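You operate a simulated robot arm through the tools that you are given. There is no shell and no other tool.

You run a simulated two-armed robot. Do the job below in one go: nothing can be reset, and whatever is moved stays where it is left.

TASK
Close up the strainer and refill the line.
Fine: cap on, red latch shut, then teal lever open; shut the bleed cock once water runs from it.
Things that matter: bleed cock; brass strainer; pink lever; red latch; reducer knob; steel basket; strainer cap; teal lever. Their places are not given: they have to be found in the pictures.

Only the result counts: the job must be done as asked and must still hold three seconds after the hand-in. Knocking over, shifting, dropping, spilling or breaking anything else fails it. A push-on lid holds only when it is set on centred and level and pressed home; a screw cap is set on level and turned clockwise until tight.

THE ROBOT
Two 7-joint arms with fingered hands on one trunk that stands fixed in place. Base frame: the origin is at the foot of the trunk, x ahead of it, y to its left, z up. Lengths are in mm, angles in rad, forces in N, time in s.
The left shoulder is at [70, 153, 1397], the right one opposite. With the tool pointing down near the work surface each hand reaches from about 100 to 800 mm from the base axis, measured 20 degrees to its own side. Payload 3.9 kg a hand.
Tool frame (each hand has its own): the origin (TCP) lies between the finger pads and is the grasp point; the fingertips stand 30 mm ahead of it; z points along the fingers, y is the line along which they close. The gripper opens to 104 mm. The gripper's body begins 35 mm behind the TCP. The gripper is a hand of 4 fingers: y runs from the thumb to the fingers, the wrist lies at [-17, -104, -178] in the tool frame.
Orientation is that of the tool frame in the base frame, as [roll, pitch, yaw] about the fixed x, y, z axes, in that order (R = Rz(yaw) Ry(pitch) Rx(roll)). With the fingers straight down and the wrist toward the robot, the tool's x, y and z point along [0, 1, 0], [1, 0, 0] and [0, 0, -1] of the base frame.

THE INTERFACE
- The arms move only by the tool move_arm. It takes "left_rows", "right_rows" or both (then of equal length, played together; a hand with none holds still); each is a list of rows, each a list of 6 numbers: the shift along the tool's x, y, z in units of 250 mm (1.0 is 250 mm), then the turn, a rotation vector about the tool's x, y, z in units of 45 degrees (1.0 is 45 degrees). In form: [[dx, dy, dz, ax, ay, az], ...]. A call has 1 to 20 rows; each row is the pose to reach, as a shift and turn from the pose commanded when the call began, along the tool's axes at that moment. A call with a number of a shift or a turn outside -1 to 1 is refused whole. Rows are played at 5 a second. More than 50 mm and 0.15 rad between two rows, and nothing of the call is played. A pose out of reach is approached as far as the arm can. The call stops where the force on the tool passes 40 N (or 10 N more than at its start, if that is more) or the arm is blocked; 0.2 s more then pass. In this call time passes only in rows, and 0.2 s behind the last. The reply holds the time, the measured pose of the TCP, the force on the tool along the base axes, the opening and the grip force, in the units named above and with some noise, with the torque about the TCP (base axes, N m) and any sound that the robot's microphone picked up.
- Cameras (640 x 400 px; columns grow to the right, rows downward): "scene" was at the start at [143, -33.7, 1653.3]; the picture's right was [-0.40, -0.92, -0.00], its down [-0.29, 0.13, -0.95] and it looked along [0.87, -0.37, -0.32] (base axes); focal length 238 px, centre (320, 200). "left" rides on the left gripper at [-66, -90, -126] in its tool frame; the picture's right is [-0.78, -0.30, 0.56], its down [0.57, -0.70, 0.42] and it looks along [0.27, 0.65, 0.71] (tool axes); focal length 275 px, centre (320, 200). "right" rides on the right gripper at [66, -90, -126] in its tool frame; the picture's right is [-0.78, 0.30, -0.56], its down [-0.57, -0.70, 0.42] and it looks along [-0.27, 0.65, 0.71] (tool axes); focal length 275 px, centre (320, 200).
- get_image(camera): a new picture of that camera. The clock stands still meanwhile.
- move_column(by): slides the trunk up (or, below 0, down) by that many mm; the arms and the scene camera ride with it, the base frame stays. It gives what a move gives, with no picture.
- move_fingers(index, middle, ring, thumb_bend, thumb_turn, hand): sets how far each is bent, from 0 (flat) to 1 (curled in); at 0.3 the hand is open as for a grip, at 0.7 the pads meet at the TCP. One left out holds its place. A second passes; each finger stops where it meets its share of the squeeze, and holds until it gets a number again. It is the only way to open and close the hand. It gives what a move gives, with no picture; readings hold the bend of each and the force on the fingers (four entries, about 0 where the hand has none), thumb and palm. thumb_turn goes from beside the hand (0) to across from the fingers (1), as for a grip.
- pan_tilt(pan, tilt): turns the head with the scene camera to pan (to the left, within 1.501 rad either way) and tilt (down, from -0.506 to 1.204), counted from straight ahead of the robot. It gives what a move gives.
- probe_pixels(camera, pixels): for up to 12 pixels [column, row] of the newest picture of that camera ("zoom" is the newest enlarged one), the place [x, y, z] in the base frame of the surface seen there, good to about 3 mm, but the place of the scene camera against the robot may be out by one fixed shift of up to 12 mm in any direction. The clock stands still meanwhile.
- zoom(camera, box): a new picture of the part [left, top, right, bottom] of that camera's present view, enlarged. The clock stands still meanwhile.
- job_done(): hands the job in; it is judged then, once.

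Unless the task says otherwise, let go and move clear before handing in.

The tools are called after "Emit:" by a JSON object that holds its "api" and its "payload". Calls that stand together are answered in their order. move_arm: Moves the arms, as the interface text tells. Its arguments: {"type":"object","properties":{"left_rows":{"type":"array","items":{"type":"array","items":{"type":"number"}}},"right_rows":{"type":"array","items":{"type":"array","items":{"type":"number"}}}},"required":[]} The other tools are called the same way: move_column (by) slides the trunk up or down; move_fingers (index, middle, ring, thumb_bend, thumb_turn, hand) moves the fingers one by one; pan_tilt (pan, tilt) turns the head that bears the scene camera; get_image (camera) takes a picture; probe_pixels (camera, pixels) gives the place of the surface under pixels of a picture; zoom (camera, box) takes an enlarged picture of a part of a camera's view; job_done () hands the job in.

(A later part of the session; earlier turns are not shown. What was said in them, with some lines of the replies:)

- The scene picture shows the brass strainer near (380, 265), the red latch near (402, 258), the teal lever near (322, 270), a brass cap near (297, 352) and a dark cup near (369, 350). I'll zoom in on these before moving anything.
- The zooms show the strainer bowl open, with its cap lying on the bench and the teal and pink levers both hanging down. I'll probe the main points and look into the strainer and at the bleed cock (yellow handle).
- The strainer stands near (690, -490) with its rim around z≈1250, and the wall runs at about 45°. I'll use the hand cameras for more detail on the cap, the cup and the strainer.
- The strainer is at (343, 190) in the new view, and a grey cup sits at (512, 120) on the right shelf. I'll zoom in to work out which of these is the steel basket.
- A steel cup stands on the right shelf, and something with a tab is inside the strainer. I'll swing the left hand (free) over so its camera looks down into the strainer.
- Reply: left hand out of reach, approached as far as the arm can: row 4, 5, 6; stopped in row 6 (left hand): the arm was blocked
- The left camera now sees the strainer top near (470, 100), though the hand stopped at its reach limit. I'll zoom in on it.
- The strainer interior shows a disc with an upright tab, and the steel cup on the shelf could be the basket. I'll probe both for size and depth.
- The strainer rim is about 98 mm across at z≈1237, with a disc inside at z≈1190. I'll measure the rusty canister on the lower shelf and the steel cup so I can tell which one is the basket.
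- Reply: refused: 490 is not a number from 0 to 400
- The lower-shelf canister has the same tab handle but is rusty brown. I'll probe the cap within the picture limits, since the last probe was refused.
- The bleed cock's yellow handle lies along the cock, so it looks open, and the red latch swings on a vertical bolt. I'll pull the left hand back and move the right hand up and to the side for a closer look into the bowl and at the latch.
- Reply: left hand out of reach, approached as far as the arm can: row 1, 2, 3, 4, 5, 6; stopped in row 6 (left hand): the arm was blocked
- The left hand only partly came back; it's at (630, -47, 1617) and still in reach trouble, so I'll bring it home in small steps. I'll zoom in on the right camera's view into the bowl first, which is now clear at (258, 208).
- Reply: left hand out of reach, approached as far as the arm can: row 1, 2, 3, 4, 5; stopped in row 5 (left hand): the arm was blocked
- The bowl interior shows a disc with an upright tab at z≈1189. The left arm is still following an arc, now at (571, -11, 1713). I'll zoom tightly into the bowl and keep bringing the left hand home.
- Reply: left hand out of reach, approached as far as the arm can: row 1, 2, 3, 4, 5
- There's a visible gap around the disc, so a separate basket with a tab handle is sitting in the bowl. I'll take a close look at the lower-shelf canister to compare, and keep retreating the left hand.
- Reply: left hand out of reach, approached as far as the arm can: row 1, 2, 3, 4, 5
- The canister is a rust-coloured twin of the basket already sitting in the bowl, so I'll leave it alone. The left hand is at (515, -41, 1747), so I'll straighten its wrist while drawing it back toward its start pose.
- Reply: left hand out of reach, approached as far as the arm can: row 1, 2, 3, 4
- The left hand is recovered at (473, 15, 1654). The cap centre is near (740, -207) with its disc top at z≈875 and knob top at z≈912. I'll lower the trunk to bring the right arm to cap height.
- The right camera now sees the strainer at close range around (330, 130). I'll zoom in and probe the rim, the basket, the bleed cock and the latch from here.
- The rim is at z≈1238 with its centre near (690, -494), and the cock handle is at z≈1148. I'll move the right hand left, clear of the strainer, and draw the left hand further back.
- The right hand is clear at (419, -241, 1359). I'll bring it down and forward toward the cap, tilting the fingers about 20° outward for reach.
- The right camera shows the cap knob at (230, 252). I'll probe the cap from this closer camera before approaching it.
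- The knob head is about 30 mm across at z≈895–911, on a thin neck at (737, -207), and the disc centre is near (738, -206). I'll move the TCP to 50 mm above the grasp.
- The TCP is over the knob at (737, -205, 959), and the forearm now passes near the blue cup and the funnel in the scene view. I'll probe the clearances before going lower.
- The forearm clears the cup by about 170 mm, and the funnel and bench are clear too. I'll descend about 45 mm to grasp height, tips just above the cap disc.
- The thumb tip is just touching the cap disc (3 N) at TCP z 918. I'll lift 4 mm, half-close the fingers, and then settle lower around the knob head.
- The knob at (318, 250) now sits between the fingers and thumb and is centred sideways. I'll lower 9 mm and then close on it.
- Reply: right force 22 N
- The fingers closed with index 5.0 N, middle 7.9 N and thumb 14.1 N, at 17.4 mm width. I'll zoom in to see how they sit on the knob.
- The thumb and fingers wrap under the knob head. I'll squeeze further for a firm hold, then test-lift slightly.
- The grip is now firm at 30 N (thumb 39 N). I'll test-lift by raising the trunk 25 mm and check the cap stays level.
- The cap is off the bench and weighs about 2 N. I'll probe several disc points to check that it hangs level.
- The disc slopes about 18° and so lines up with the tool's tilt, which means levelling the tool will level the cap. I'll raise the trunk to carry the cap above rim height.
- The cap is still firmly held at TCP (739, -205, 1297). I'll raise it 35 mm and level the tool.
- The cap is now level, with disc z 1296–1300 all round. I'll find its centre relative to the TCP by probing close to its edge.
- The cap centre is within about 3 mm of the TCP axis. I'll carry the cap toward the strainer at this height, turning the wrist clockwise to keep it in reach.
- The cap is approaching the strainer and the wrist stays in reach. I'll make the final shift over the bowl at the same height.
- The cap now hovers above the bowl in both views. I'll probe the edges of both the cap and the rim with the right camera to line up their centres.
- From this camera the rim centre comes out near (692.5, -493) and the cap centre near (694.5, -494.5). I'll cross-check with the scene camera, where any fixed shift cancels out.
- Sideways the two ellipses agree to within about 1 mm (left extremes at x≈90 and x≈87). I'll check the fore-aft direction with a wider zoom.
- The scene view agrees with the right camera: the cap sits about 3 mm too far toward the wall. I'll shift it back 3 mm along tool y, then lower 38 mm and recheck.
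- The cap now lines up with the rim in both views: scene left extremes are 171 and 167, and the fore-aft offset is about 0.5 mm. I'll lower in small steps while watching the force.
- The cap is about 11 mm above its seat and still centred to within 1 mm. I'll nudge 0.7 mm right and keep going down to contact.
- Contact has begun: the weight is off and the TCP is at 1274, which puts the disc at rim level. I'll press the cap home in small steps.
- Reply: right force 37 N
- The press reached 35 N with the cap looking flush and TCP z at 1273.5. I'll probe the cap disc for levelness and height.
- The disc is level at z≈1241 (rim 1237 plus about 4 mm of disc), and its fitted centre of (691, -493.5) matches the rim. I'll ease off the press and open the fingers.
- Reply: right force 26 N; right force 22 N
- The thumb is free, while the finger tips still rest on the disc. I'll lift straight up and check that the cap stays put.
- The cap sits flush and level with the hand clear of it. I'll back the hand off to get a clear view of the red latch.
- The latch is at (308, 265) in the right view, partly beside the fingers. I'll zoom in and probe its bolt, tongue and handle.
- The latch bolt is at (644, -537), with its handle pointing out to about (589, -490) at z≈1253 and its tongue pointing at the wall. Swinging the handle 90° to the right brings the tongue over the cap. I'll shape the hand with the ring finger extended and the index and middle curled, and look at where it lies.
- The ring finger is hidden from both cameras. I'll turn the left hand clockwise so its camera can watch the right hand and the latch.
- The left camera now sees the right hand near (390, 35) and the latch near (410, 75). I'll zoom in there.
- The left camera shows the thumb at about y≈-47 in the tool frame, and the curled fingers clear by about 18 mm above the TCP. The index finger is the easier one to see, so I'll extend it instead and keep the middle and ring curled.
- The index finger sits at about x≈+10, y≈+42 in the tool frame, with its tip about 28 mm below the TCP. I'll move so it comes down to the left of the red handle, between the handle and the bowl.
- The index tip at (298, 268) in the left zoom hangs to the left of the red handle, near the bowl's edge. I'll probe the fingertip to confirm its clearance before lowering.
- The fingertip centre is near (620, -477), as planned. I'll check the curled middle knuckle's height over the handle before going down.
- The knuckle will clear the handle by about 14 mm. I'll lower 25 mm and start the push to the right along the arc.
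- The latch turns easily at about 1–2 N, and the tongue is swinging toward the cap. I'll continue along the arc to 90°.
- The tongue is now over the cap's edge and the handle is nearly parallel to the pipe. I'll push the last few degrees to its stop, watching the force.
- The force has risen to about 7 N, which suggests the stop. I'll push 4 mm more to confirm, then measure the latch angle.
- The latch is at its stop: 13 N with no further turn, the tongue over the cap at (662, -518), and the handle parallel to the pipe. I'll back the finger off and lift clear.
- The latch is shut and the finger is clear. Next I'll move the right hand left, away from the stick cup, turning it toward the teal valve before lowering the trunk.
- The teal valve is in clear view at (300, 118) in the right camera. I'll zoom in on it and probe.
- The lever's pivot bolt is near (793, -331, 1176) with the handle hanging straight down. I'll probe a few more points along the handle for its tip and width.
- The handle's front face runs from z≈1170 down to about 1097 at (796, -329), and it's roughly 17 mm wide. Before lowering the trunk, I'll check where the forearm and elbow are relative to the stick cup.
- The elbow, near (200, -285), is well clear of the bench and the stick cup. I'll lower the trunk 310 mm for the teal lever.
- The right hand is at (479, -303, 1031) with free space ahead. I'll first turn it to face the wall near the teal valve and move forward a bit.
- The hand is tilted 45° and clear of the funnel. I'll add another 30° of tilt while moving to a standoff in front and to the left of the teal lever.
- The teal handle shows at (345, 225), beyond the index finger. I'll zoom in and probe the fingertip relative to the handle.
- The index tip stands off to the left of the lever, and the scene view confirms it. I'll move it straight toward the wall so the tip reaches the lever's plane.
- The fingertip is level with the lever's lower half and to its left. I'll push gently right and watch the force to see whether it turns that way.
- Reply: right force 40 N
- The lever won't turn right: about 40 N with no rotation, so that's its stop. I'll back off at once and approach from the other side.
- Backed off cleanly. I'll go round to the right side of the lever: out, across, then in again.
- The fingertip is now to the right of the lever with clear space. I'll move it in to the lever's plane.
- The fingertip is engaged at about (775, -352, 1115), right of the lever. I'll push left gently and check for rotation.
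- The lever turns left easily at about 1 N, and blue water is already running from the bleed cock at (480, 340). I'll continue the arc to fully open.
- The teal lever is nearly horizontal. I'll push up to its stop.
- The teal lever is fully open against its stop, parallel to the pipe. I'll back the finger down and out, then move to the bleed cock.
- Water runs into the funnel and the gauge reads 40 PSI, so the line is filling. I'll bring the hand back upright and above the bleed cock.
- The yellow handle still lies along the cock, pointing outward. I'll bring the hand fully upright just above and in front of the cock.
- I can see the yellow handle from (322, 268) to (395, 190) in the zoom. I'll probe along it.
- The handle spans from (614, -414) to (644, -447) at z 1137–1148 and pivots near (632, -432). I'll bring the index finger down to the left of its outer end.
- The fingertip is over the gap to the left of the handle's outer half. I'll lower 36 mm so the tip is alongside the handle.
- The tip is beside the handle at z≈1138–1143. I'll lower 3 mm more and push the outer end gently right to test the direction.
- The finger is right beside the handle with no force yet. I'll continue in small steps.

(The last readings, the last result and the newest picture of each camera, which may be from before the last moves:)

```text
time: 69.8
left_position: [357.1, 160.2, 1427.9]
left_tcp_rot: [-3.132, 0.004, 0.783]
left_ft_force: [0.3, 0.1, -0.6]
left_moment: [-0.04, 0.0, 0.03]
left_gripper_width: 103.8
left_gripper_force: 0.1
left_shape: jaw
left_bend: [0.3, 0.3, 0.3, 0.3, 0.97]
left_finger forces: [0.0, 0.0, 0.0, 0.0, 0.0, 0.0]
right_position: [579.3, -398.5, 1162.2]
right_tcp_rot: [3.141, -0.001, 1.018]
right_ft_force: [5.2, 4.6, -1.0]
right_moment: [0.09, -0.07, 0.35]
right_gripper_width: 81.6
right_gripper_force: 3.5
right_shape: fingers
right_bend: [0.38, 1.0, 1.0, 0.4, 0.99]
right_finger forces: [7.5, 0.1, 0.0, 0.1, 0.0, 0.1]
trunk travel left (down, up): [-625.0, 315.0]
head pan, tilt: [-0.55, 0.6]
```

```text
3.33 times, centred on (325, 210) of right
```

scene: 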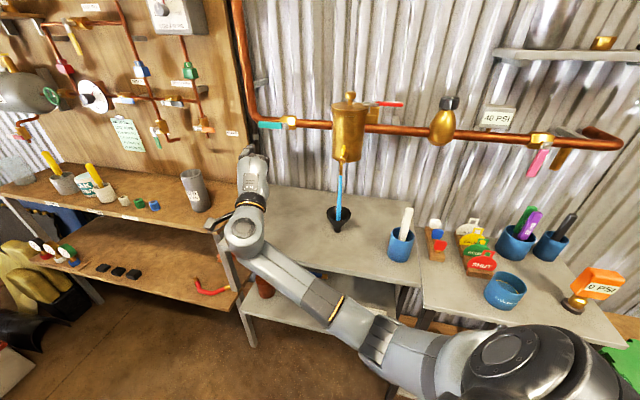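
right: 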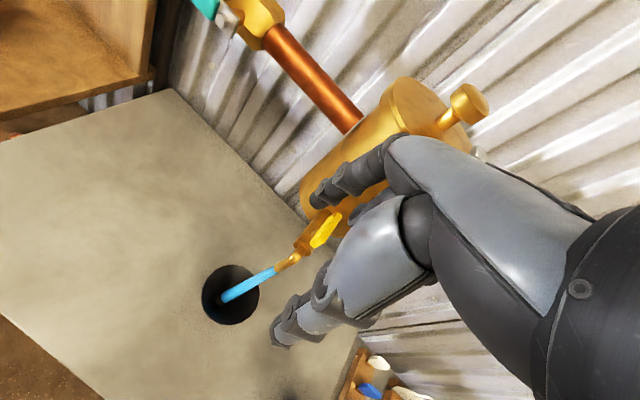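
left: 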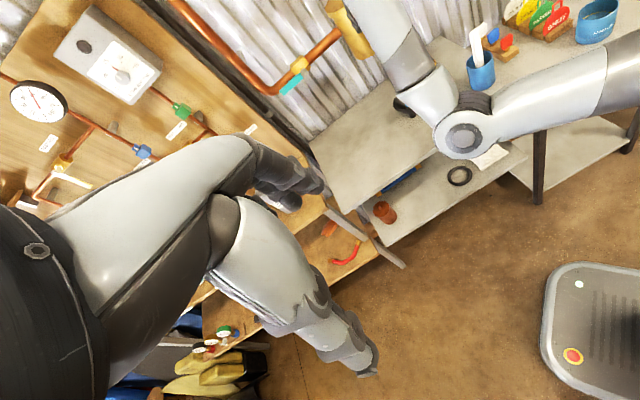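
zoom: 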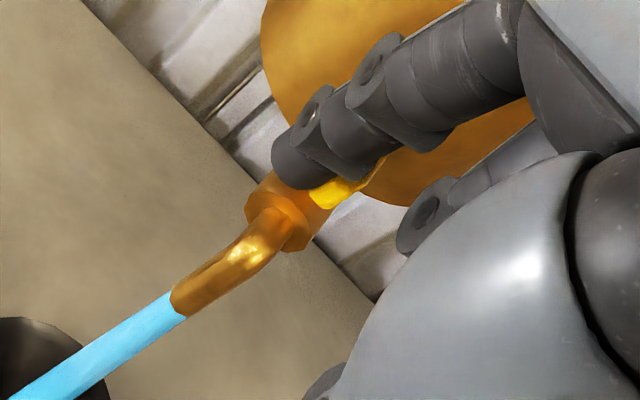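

The force is up to 7 N. I'll push 2 mm more to see whether the handle moves or is against a stop.

Emit:
{"api": "move_arm", "payload": {"right_rows": [[-0.008, -0.003, 0, 0, 0, 0]]}}

Emit:
{"api": "zoom", "payload": {"camera": "right", "box": [270, 150, 380, 270]}}

Emit:
{"api": "zoom", "payload": {"camera": "scene", "box": [320, 130, 370, 180]}}

```text
time: 70.2
left_position: [358.2, 162.4, 1427.8]
left_tcp_rot: [-3.133, 0.006, 0.781]
left_ft_force: [-0.5, 0.2, 0.2]
left_moment: [0.03, 0.01, -0.02]
left_gripper_width: 103.9
left_gripper_force: 0.1
left_shape: jaw
left_bend: [0.3, 0.3, 0.3, 0.3, 0.97]
left_finger forces: [0.0, 0.1, 0.1, 0.0, 0.1, 0.1]
right_position: [577.8, -399.2, 1162.1]
right_tcp_rot: [3.141, 0.002, 1.017]
right_ft_force: [9.4, 10.9, -0.7]
right_moment: [0.19, -0.15, 0.69]
right_gripper_width: 82.5
right_gripper_force: 6.3
right_shape: fingers
right_bend: [0.38, 1.0, 1.0, 0.4, 0.99]
right_finger forces: [13.0, 0.0, 0.0, 0.0, 0.0, 0.0]
trunk travel left (down, up): [-625.0, 315.0]
head pan, tilt: [-0.55, 0.6]
```

```text
3.33 times, centred on (325, 210) of right
```

zoom: 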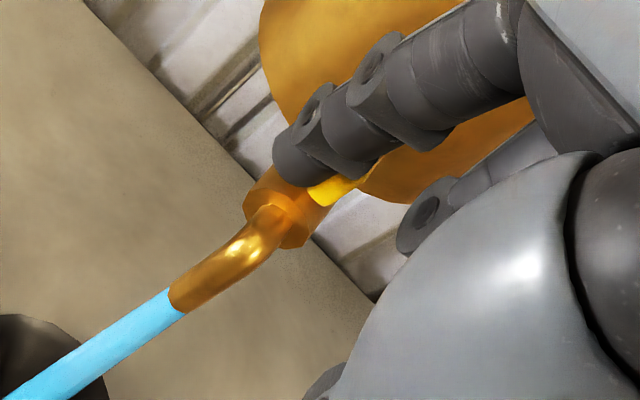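

```text
8.00 times, centred on (345, 155) of scene
```

zoom: 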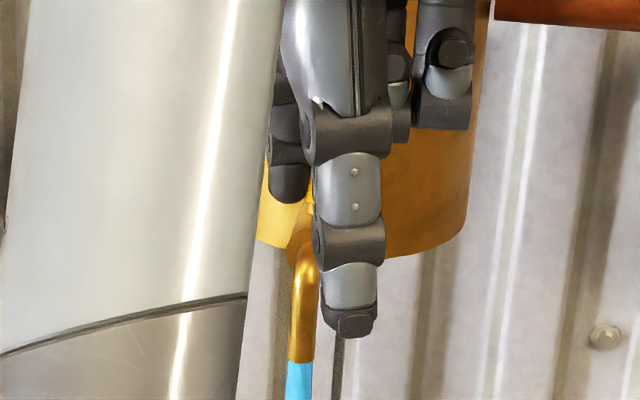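

It's against a stop at 14 N, so the cock turns the other way. I'll back off, lift over the handle, and come down on its right side.

Emit:
{"api": "move_arm", "payload": {"right_rows": [[0.04, 0.015, 0, 0, 0, 0], [0.04, 0.015, -0.08, 0, 0, 0], [0.04, 0.015, -0.16, 0, 0, 0], [-0.04, 0.005, -0.16, 0, 0, 0], [-0.118, -0.008, -0.16, 0, 0, 0]]}}

Emit:
{"api": "zoom", "payload": {"camera": "right", "box": [250, 150, 380, 290]}}

Emit:
{"api": "probe_pixels", "payload": {"camera": "zoom", "pixels": [[240, 170], [230, 160], [255, 180], [200, 230], [220, 210], [180, 250]]}}

```text
time: 71.5
left_position: [355.0, 159.0, 1429.5]
left_tcp_rot: [-3.133, 0.0, 0.779]
left_ft_force: [0.3, -0.1, 0.3]
left_moment: [0.02, 0.01, -0.06]
left_gripper_width: 104.2
left_gripper_force: 0.1
left_shape: jaw
left_bend: [0.3, 0.3, 0.3, 0.3, 0.97]
left_finger forces: [0.0, 0.0, 0.0, 0.0, 0.1, 0.0]
right_position: [556.6, -428.3, 1201.9]
right_tcp_rot: [-3.141, -0.002, 1.014]
right_ft_force: [0.2, -1.2, 0.5]
right_moment: [0.01, 0.01, 0.0]
right_gripper_width: 79.6
right_gripper_force: 0.0
right_shape: fingers
right_bend: [0.4, 1.0, 1.0, 0.4, 0.99]
right_finger forces: [0.1, 0.0, 0.0, 0.0, 0.0, 0.0]
trunk travel left (down, up): [-625.0, 315.0]
head pan, tilt: [-0.55, 0.6]
```

```text
2.86 times, centred on (315, 220) of right
```

zoom: 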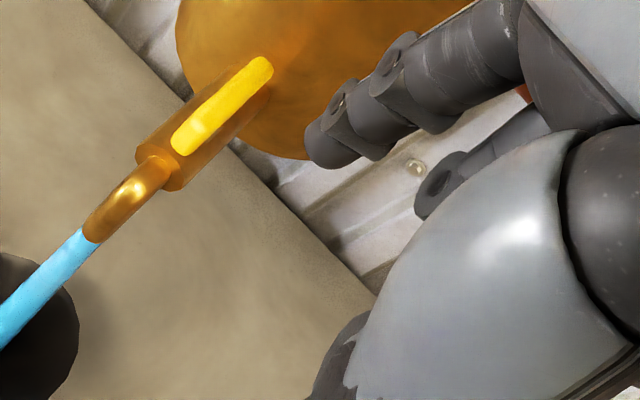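

```text
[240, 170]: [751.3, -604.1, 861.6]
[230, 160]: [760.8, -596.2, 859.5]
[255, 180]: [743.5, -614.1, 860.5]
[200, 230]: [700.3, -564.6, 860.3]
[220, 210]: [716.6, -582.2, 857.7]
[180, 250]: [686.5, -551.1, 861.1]
```

This view shows the whole handle clearly, from (178, 148) to (268, 62) in the zoom. I'll probe it and the index tip for accurate alignment.

Emit:
{"api": "probe_pixels", "payload": {"camera": "zoom", "pixels": [[180, 145], [195, 130], [215, 110], [240, 85], [262, 65], [200, 145], [230, 115], [315, 155], [330, 140], [320, 162], [345, 130], [155, 170]]}}

```text
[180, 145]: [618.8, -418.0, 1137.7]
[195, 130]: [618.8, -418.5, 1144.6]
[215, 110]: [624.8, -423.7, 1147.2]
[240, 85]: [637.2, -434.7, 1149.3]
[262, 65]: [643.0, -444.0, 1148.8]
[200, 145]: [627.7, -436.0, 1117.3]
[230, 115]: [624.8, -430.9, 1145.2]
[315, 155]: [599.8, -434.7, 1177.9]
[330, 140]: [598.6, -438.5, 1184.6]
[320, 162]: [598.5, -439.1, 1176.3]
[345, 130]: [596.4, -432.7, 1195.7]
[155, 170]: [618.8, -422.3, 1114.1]
```

The handle runs from (617, -417) to (645, -447), and the fingertip at about (600, -441) sits to its right. I'll lower alongside it and push the outer end left.

Emit:
{"api": "move_arm", "payload": {"right_rows": [[0, 0, 0.08, 0, 0, 0], [0, 0, 0.156, 0, 0, 0], [0.032, 0.009, 0.156, 0, 0, 0], [0.063, 0.017, 0.156, 0, 0, 0], [0.082, 0.011, 0.156, 0, 0, 0]]}}

Emit:
{"api": "zoom", "payload": {"camera": "right", "box": [250, 150, 380, 290]}}

```text
time: 72.7
left_position: [355.7, 158.9, 1428.3]
left_tcp_rot: [-3.131, 0.001, 0.782]
left_ft_force: [-0.2, -0.8, 0.1]
left_moment: [-0.01, 0.01, -0.02]
left_gripper_width: 104.0
left_gripper_force: 0.1
left_shape: jaw
left_bend: [0.3, 0.3, 0.3, 0.3, 0.97]
left_finger forces: [0.1, 0.0, 0.0, 0.0, 0.1, 0.0]
right_position: [572.7, -411.7, 1162.1]
right_tcp_rot: [3.141, -0.002, 1.014]
right_ft_force: [-1.6, -1.1, 0.2]
right_moment: [-0.02, 0.02, -0.07]
right_gripper_width: 78.5
right_gripper_force: 0.3
right_shape: fingers
right_bend: [0.4, 1.0, 1.0, 0.4, 0.99]
right_finger forces: [1.2, 0.0, 0.0, 0.1, 0.0, 0.0]
trunk travel left (down, up): [-625.0, 315.0]
head pan, tilt: [-0.55, 0.6]
```

```text
2.86 times, centred on (315, 220) of right
```

zoom: 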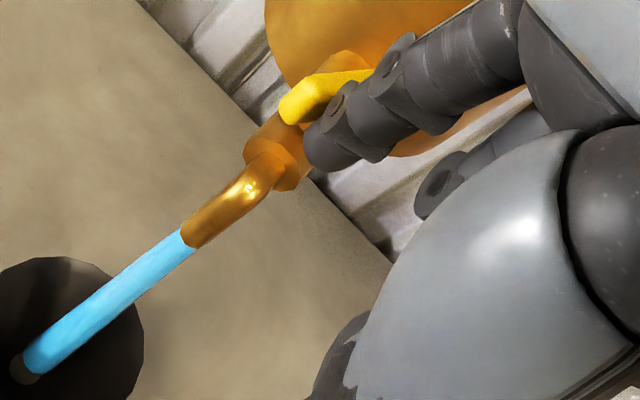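

The handle is turning this way with only 1–2 N. I'll continue the arc toward 90°.

Emit:
{"api": "move_arm", "payload": {"right_rows": [[0.02, -0.001, 0, 0, 0, 0], [0.03, 0.001, 0, 0, 0, 0], [0.04, 0.003, 0, 0, 0, 0], [0.058, 0.012, 0, 0, 0, 0], [0.072, 0.025, 0, 0, 0, 0]]}}

Emit:
{"api": "zoom", "payload": {"camera": "right", "box": [250, 150, 380, 290]}}

```text
time: 73.8
left_position: [355.2, 159.0, 1428.0]
left_tcp_rot: [-3.133, 0.002, 0.782]
left_ft_force: [-0.3, -0.7, 0.2]
left_moment: [0.01, -0.01, -0.04]
left_gripper_width: 104.1
left_gripper_force: 0.0
left_shape: jaw
left_bend: [0.3, 0.3, 0.3, 0.3, 0.97]
left_finger forces: [0.0, 0.0, 0.1, 0.1, 0.0, 0.1]
right_position: [587.1, -398.5, 1163.1]
right_tcp_rot: [3.139, -0.002, 1.014]
right_ft_force: [-0.4, 0.8, -0.3]
right_moment: [0.02, -0.01, 0.02]
right_gripper_width: 78.2
right_gripper_force: 0.5
right_shape: fingers
right_bend: [0.41, 1.0, 1.0, 0.4, 0.99]
right_finger forces: [0.9, 0.0, 0.0, 0.1, 0.0, 0.1]
trunk travel left (down, up): [-625.0, 315.0]
head pan, tilt: [-0.55, 0.6]
```

```text
2.86 times, centred on (315, 220) of right
```

zoom: 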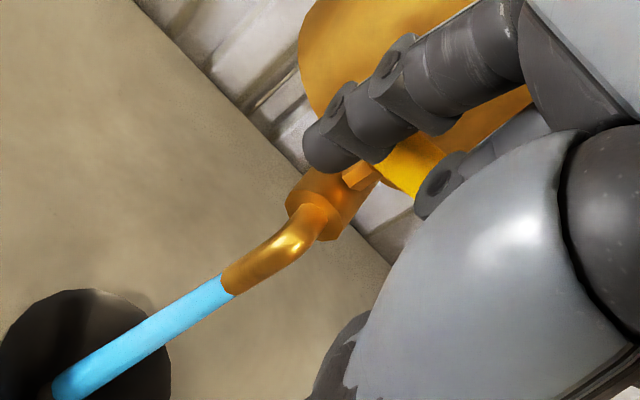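

The handle has swung most of the way but water is still running. I'll push on to its stop.

Emit:
{"api": "move_arm", "payload": {"right_rows": [[0.006, 0.009, 0, 0, 0, 0], [0.011, 0.017, 0, 0, 0, 0], [0.014, 0.026, 0, 0, 0, 0], [0.016, 0.034, 0, 0, 0, 0]]}}

Emit:
{"api": "zoom", "payload": {"camera": "right", "box": [250, 150, 380, 290]}}

Emit:
{"api": "zoom", "payload": {"camera": "scene", "box": [310, 120, 380, 240]}}

```text
time: 74.8
left_position: [354.5, 159.9, 1429.1]
left_tcp_rot: [-3.135, 0.0, 0.782]
left_ft_force: [0.4, 0.3, 0.0]
left_moment: [0.01, -0.02, -0.02]
left_gripper_width: 103.9
left_gripper_force: 0.1
left_shape: jaw
left_bend: [0.3, 0.3, 0.3, 0.3, 0.97]
left_finger forces: [0.1, 0.0, 0.0, 0.1, 0.1, 0.1]
right_position: [594.7, -398.0, 1163.6]
right_tcp_rot: [3.14, -0.001, 1.013]
right_ft_force: [-3.5, 1.4, -0.6]
right_moment: [0.05, 0.04, -0.03]
right_gripper_width: 74.5
right_gripper_force: 1.6
right_shape: fingers
right_bend: [0.44, 1.0, 1.0, 0.4, 0.99]
right_finger forces: [3.5, 0.0, 0.1, 0.0, 0.1, 0.0]
trunk travel left (down, up): [-625.0, 315.0]
head pan, tilt: [-0.55, 0.6]
```

```text
2.86 times, centred on (315, 220) of right
```

zoom: 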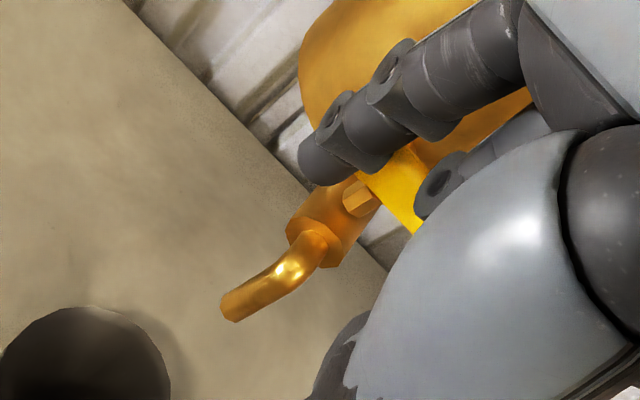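

```text
3.33 times, centred on (345, 180) of scene
```

zoom: 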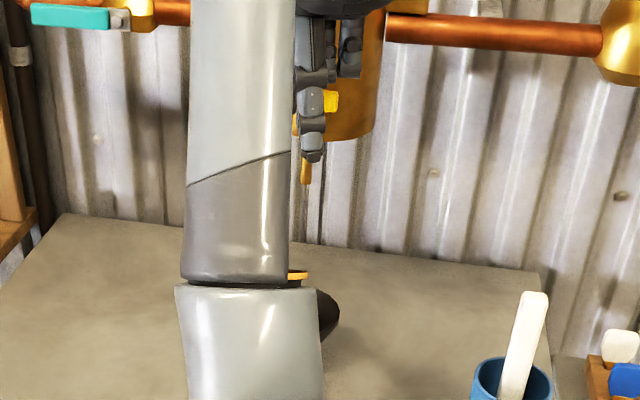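

The water has stopped. I'll push a few mm more to make sure the handle is at its stop.

Emit:
{"api": "move_arm", "payload": {"right_rows": [[0.002, 0.012, 0, 0, 0, 0], [0.002, 0.022, 0, 0, 0, 0]]}}

Emit:
{"api": "zoom", "payload": {"camera": "right", "box": [250, 150, 380, 290]}}

```text
time: 75.5
left_position: [353.6, 158.9, 1429.5]
left_tcp_rot: [-3.134, 0.0, 0.783]
left_ft_force: [0.0, 0.0, -0.2]
left_moment: [0.01, 0.0, -0.02]
left_gripper_width: 104.2
left_gripper_force: 0.0
left_shape: jaw
left_bend: [0.3, 0.3, 0.3, 0.3, 0.97]
left_finger forces: [0.1, 0.0, 0.0, 0.0, 0.1, 0.0]
right_position: [598.9, -400.2, 1164.9]
right_tcp_rot: [3.14, -0.002, 1.015]
right_ft_force: [-5.8, 2.8, 0.8]
right_moment: [0.09, 0.14, 0.02]
right_gripper_width: 70.0
right_gripper_force: 3.3
right_shape: fingers
right_bend: [0.47, 1.0, 1.0, 0.4, 0.99]
right_finger forces: [6.8, 0.0, 0.1, 0.0, 0.0, 0.0]
trunk travel left (down, up): [-625.0, 315.0]
head pan, tilt: [-0.55, 0.6]
```

```text
2.86 times, centred on (315, 220) of right
```

zoom: 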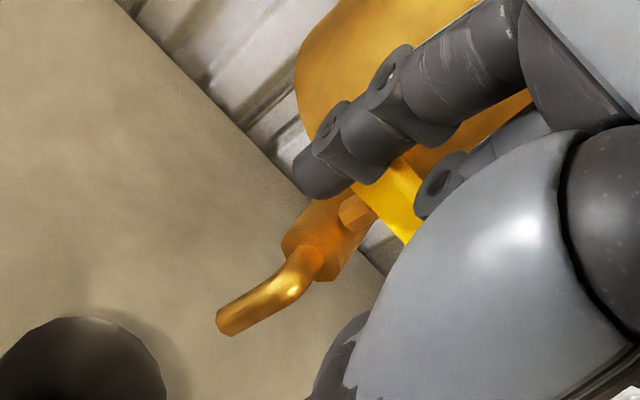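

The handle is at its stop across the cock, with no flow. I'll back off and raise the hand clear.

Emit:
{"api": "move_arm", "payload": {"right_rows": [[0.0, -0.06, 0, 0, 0, 0], [0.0, -0.12, -0.05, 0, 0, 0], [0.0, -0.2, -0.18, 0, 0, 0], [0.0, -0.3, -0.32, 0, 0, 0], [0.0, -0.42, -0.45, 0, 0, 0]]}}

Emit:
{"api": "get_image", "payload": {"camera": "right"}}

Emit:
{"api": "get_image", "payload": {"camera": "scene"}}

Emit:
{"api": "zoom", "payload": {"camera": "right", "box": [230, 60, 400, 270]}}

```text
time: 76.7
left_position: [353.0, 159.7, 1428.9]
left_tcp_rot: [-3.134, 0.001, 0.782]
left_ft_force: [-0.9, 0.6, -0.1]
left_moment: [0.0, -0.05, 0.02]
left_gripper_width: 104.0
left_gripper_force: 0.1
left_shape: jaw
left_bend: [0.3, 0.3, 0.3, 0.3, 0.97]
left_finger forces: [0.0, 0.1, 0.0, 0.0, 0.0, 0.0]
right_position: [507.9, -345.8, 1277.1]
right_tcp_rot: [3.14, 0.0, 1.014]
right_ft_force: [-1.1, 0.3, 1.0]
right_moment: [-0.06, -0.03, 0.01]
right_gripper_width: 79.3
right_gripper_force: 0.1
right_shape: fingers
right_bend: [0.4, 1.0, 1.0, 0.4, 0.99]
right_finger forces: [0.1, 0.0, 0.1, 0.0, 0.0, 0.1]
trunk travel left (down, up): [-625.0, 315.0]
head pan, tilt: [-0.55, 0.6]
```

```text
taken
```

right: 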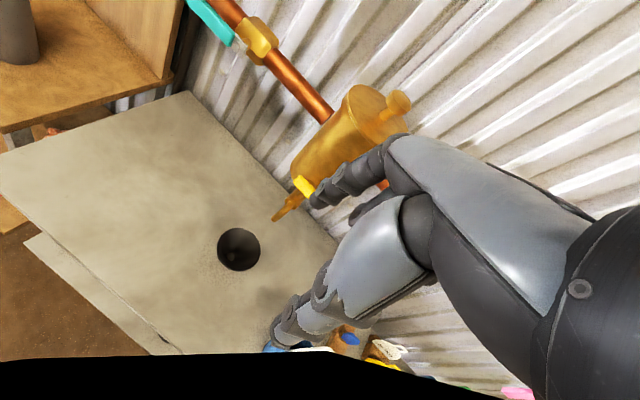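

```text
taken
```

scene: 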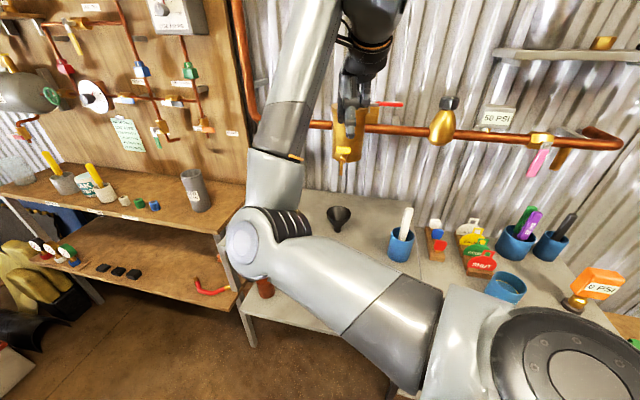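

```text
1.90 times, centred on (315, 165) of right
```

zoom: 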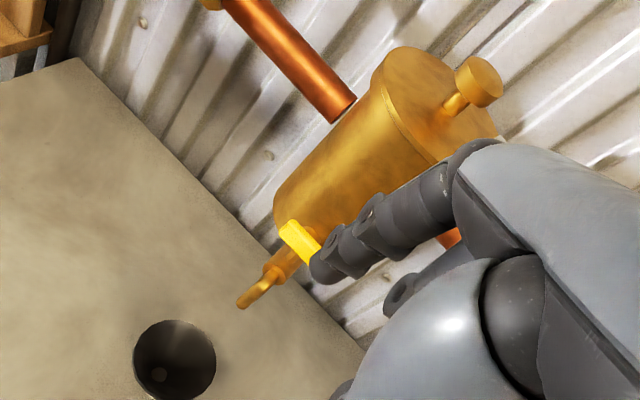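

The water has stopped and the gauge on the wall now reads about 50 PSI. I'll raise the trunk to clear the view and inspect everything.

Emit:
{"api": "move_column", "payload": {"by": 200}}

Emit:
{"api": "get_image", "payload": {"camera": "scene"}}

Emit:
{"api": "get_image", "payload": {"camera": "right"}}

Emit:
{"api": "zoom", "payload": {"camera": "scene", "box": [400, 130, 640, 280]}}

```text
time: 78.8
left_position: [355.7, 158.7, 1628.5]
left_tcp_rot: [-3.132, 0.001, 0.781]
left_ft_force: [-0.9, 0.0, 0.0]
left_moment: [-0.01, 0.04, 0.0]
left_gripper_width: 104.0
left_gripper_force: 0.0
left_shape: jaw
left_bend: [0.3, 0.3, 0.3, 0.3, 0.97]
left_finger forces: [0.0, 0.0, 0.1, 0.0, 0.1, 0.1]
right_position: [508.4, -347.9, 1476.2]
right_tcp_rot: [3.14, -0.003, 1.014]
right_ft_force: [0.2, -0.1, 0.2]
right_moment: [0.01, 0.04, 0.03]
right_gripper_width: 79.1
right_gripper_force: 0.0
right_shape: fingers
right_bend: [0.4, 1.0, 1.0, 0.4, 0.99]
right_finger forces: [0.0, 0.0, 0.0, 0.0, 0.0, 0.0]
trunk travel left (down, up): [-825.0, 115.0]
head pan, tilt: [-0.55, 0.6]
```

```text
taken
```

scene: 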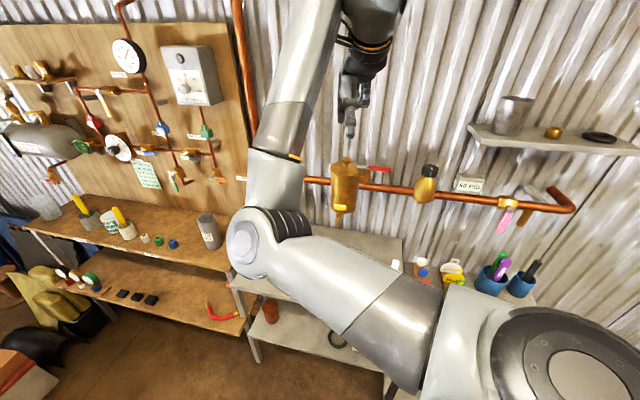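

```text
taken
```

right: 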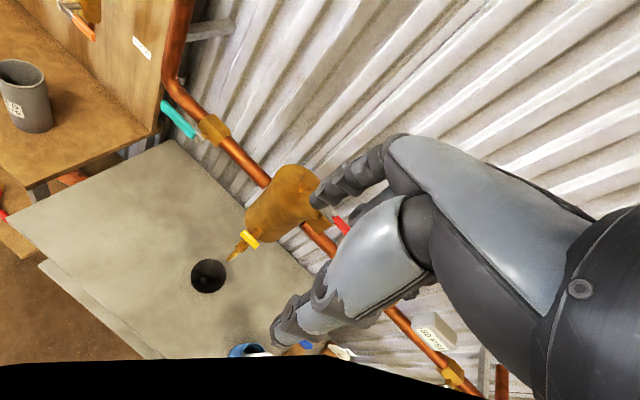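

```text
2.67 times, centred on (520, 205) of scene
```

zoom: 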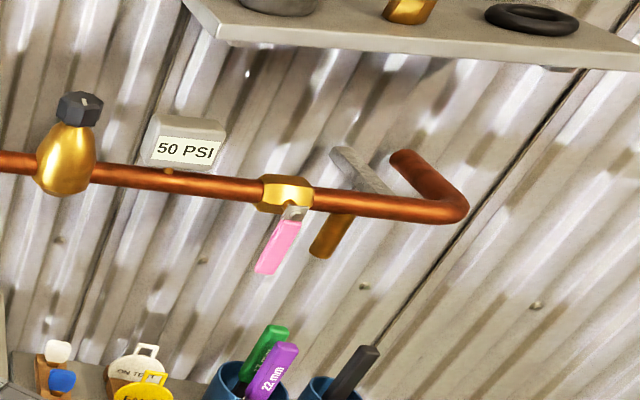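

The gauge holds at 50 PSI, and the pink lever and reducer are untouched. I'll zoom in on the strainer for a final check of the cap, latch, teal lever and cock.

Emit:
{"api": "zoom", "payload": {"camera": "right", "box": [150, 90, 370, 290]}}

Emit:
{"api": "zoom", "payload": {"camera": "scene", "box": [300, 140, 400, 220]}}

Emit:
{"api": "get_image", "payload": {"camera": "left"}}

```text
2.00 times, centred on (260, 190) of right
```

zoom: 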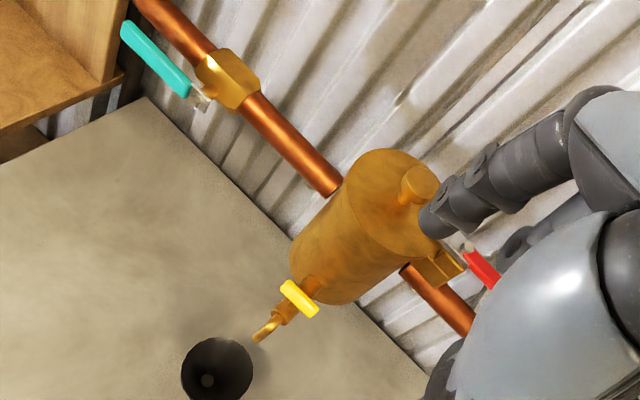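

```text
5.00 times, centred on (350, 180) of scene
```

zoom: 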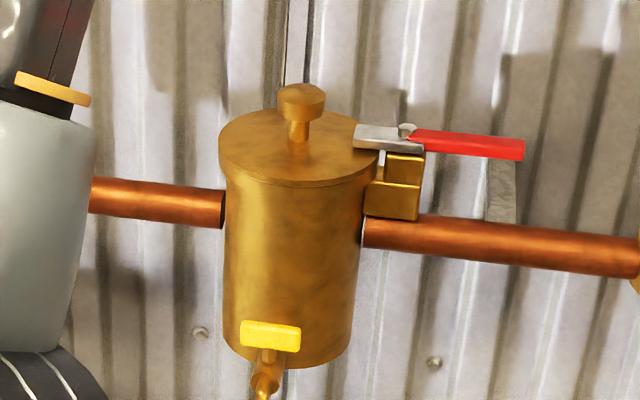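

```text
taken
```

left: 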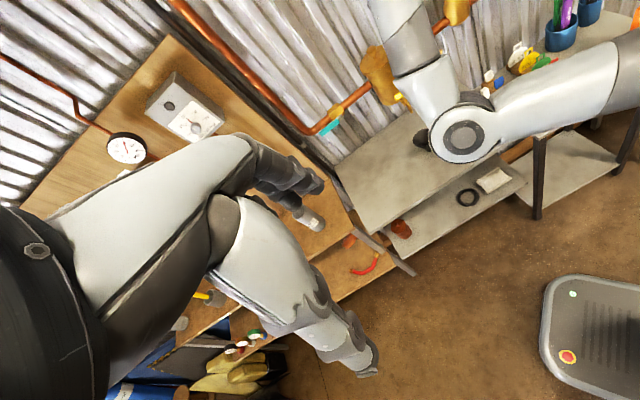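

All is in place: cap flush, latch tongue over the cap, teal lever along the pipe, and yellow handle across the dry cock. I'll draw the right hand further back and recheck the gauge and cock once more before handing in.

Emit:
{"api": "move_arm", "payload": {"right_rows": [[0, -0.1, -0.05, 0, 0, 0], [0, -0.2, -0.1, 0, 0, 0], [0, -0.3, -0.15, 0, 0, 0], [0, -0.3, -0.15, 0, 0, 0], [0, -0.3, -0.15, 0, 0, 0], [0, -0.3, -0.15, 0, 0, 0], [0, -0.3, -0.15, 0, 0, 0], [0, -0.3, -0.15, 0, 0, 0]]}}

Emit:
{"api": "zoom", "payload": {"camera": "scene", "box": [290, 130, 500, 260]}}

Emit:
{"api": "get_image", "payload": {"camera": "scene"}}

```text
time: 80.8
left_position: [355.2, 159.8, 1629.0]
left_tcp_rot: [-3.134, 0.002, 0.783]
left_ft_force: [-0.7, -0.5, 0.3]
left_moment: [0.01, -0.02, -0.01]
left_gripper_width: 104.2
left_gripper_force: 0.1
left_shape: jaw
left_bend: [0.3, 0.3, 0.3, 0.3, 0.97]
left_finger forces: [0.0, 0.0, 0.1, 0.0, 0.0, 0.0]
right_position: [442.0, -337.6, 1498.8]
right_tcp_rot: [-3.112, 0.015, 0.935]
right_ft_force: [-0.3, 0.2, 0.1]
right_moment: [-0.01, 0.01, 0.0]
right_gripper_width: 79.4
right_gripper_force: 0.1
right_shape: fingers
right_bend: [0.4, 1.0, 1.0, 0.4, 0.99]
right_finger forces: [0.1, 0.0, 0.0, 0.0, 0.1, 0.1]
trunk travel left (down, up): [-825.0, 115.0]
head pan, tilt: [-0.55, 0.6]
stopped in row 8 (right hand): the arm was blocked; the commanded pose is now the measured one
```

```text
3.05 times, centred on (395, 195) of scene
```

zoom: 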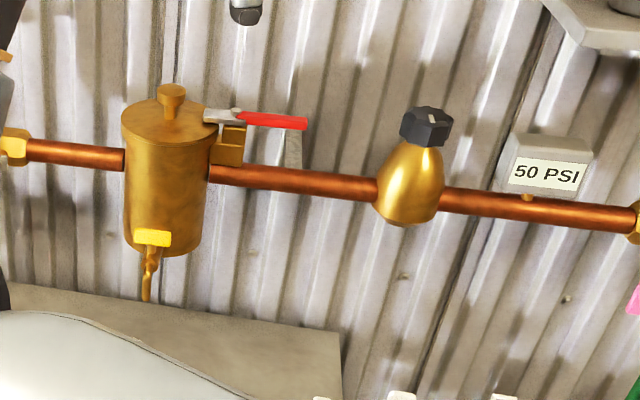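

```text
taken
```

scene: 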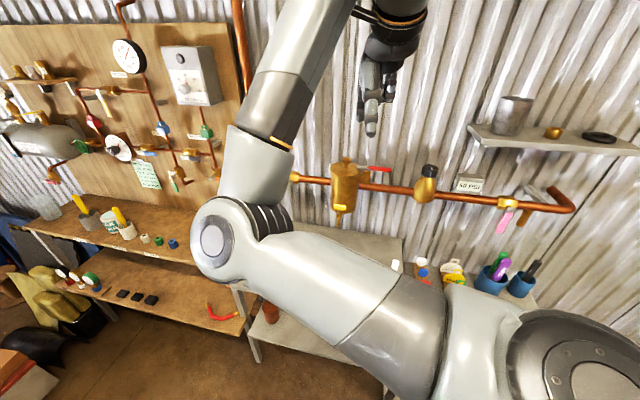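

The gauge holds at 50 PSI with no flow from the cock. The cap is on, the latch shut, the teal lever open and both hands clear; the last stop came with no contact force, so it looks like a reach limit. I'm handing the job in.

Emit:
{"api": "job_done", "payload": {}}

```text
The job is handed in.
```

The strainer is closed up and the line is refilled; I've handed the job in, and no verdict has come back yet. On the last check:

- **Cap:** it sits level and centred on the strainer, pressed down with about 35 N until it stopped moving.
- **Red latch:** it is swung shut against its stop, with the tongue over the cap.
- **Teal lever:** it is fully open, lying along the pipe. I first pushed it the wrong way, to about 40 N, before finding that it opens to the left. Nothing looked damaged.
- **Bleed cock:** water ran from it into the funnel, then I turned it shut to its stop. I also tried this one the wrong way first, to about 14 N. It was dry on the last look.
- **Line pressure:** the wall gauge rose from 0 to 50 PSI and was holding there.

I left the pink lever and the reducer knob alone.

I took the part with the tab handle already in the bowl to be the steel basket and left it there, although it looked brass-coloured. A matching rust-coloured one is on the lower shelf, which I did not touch.
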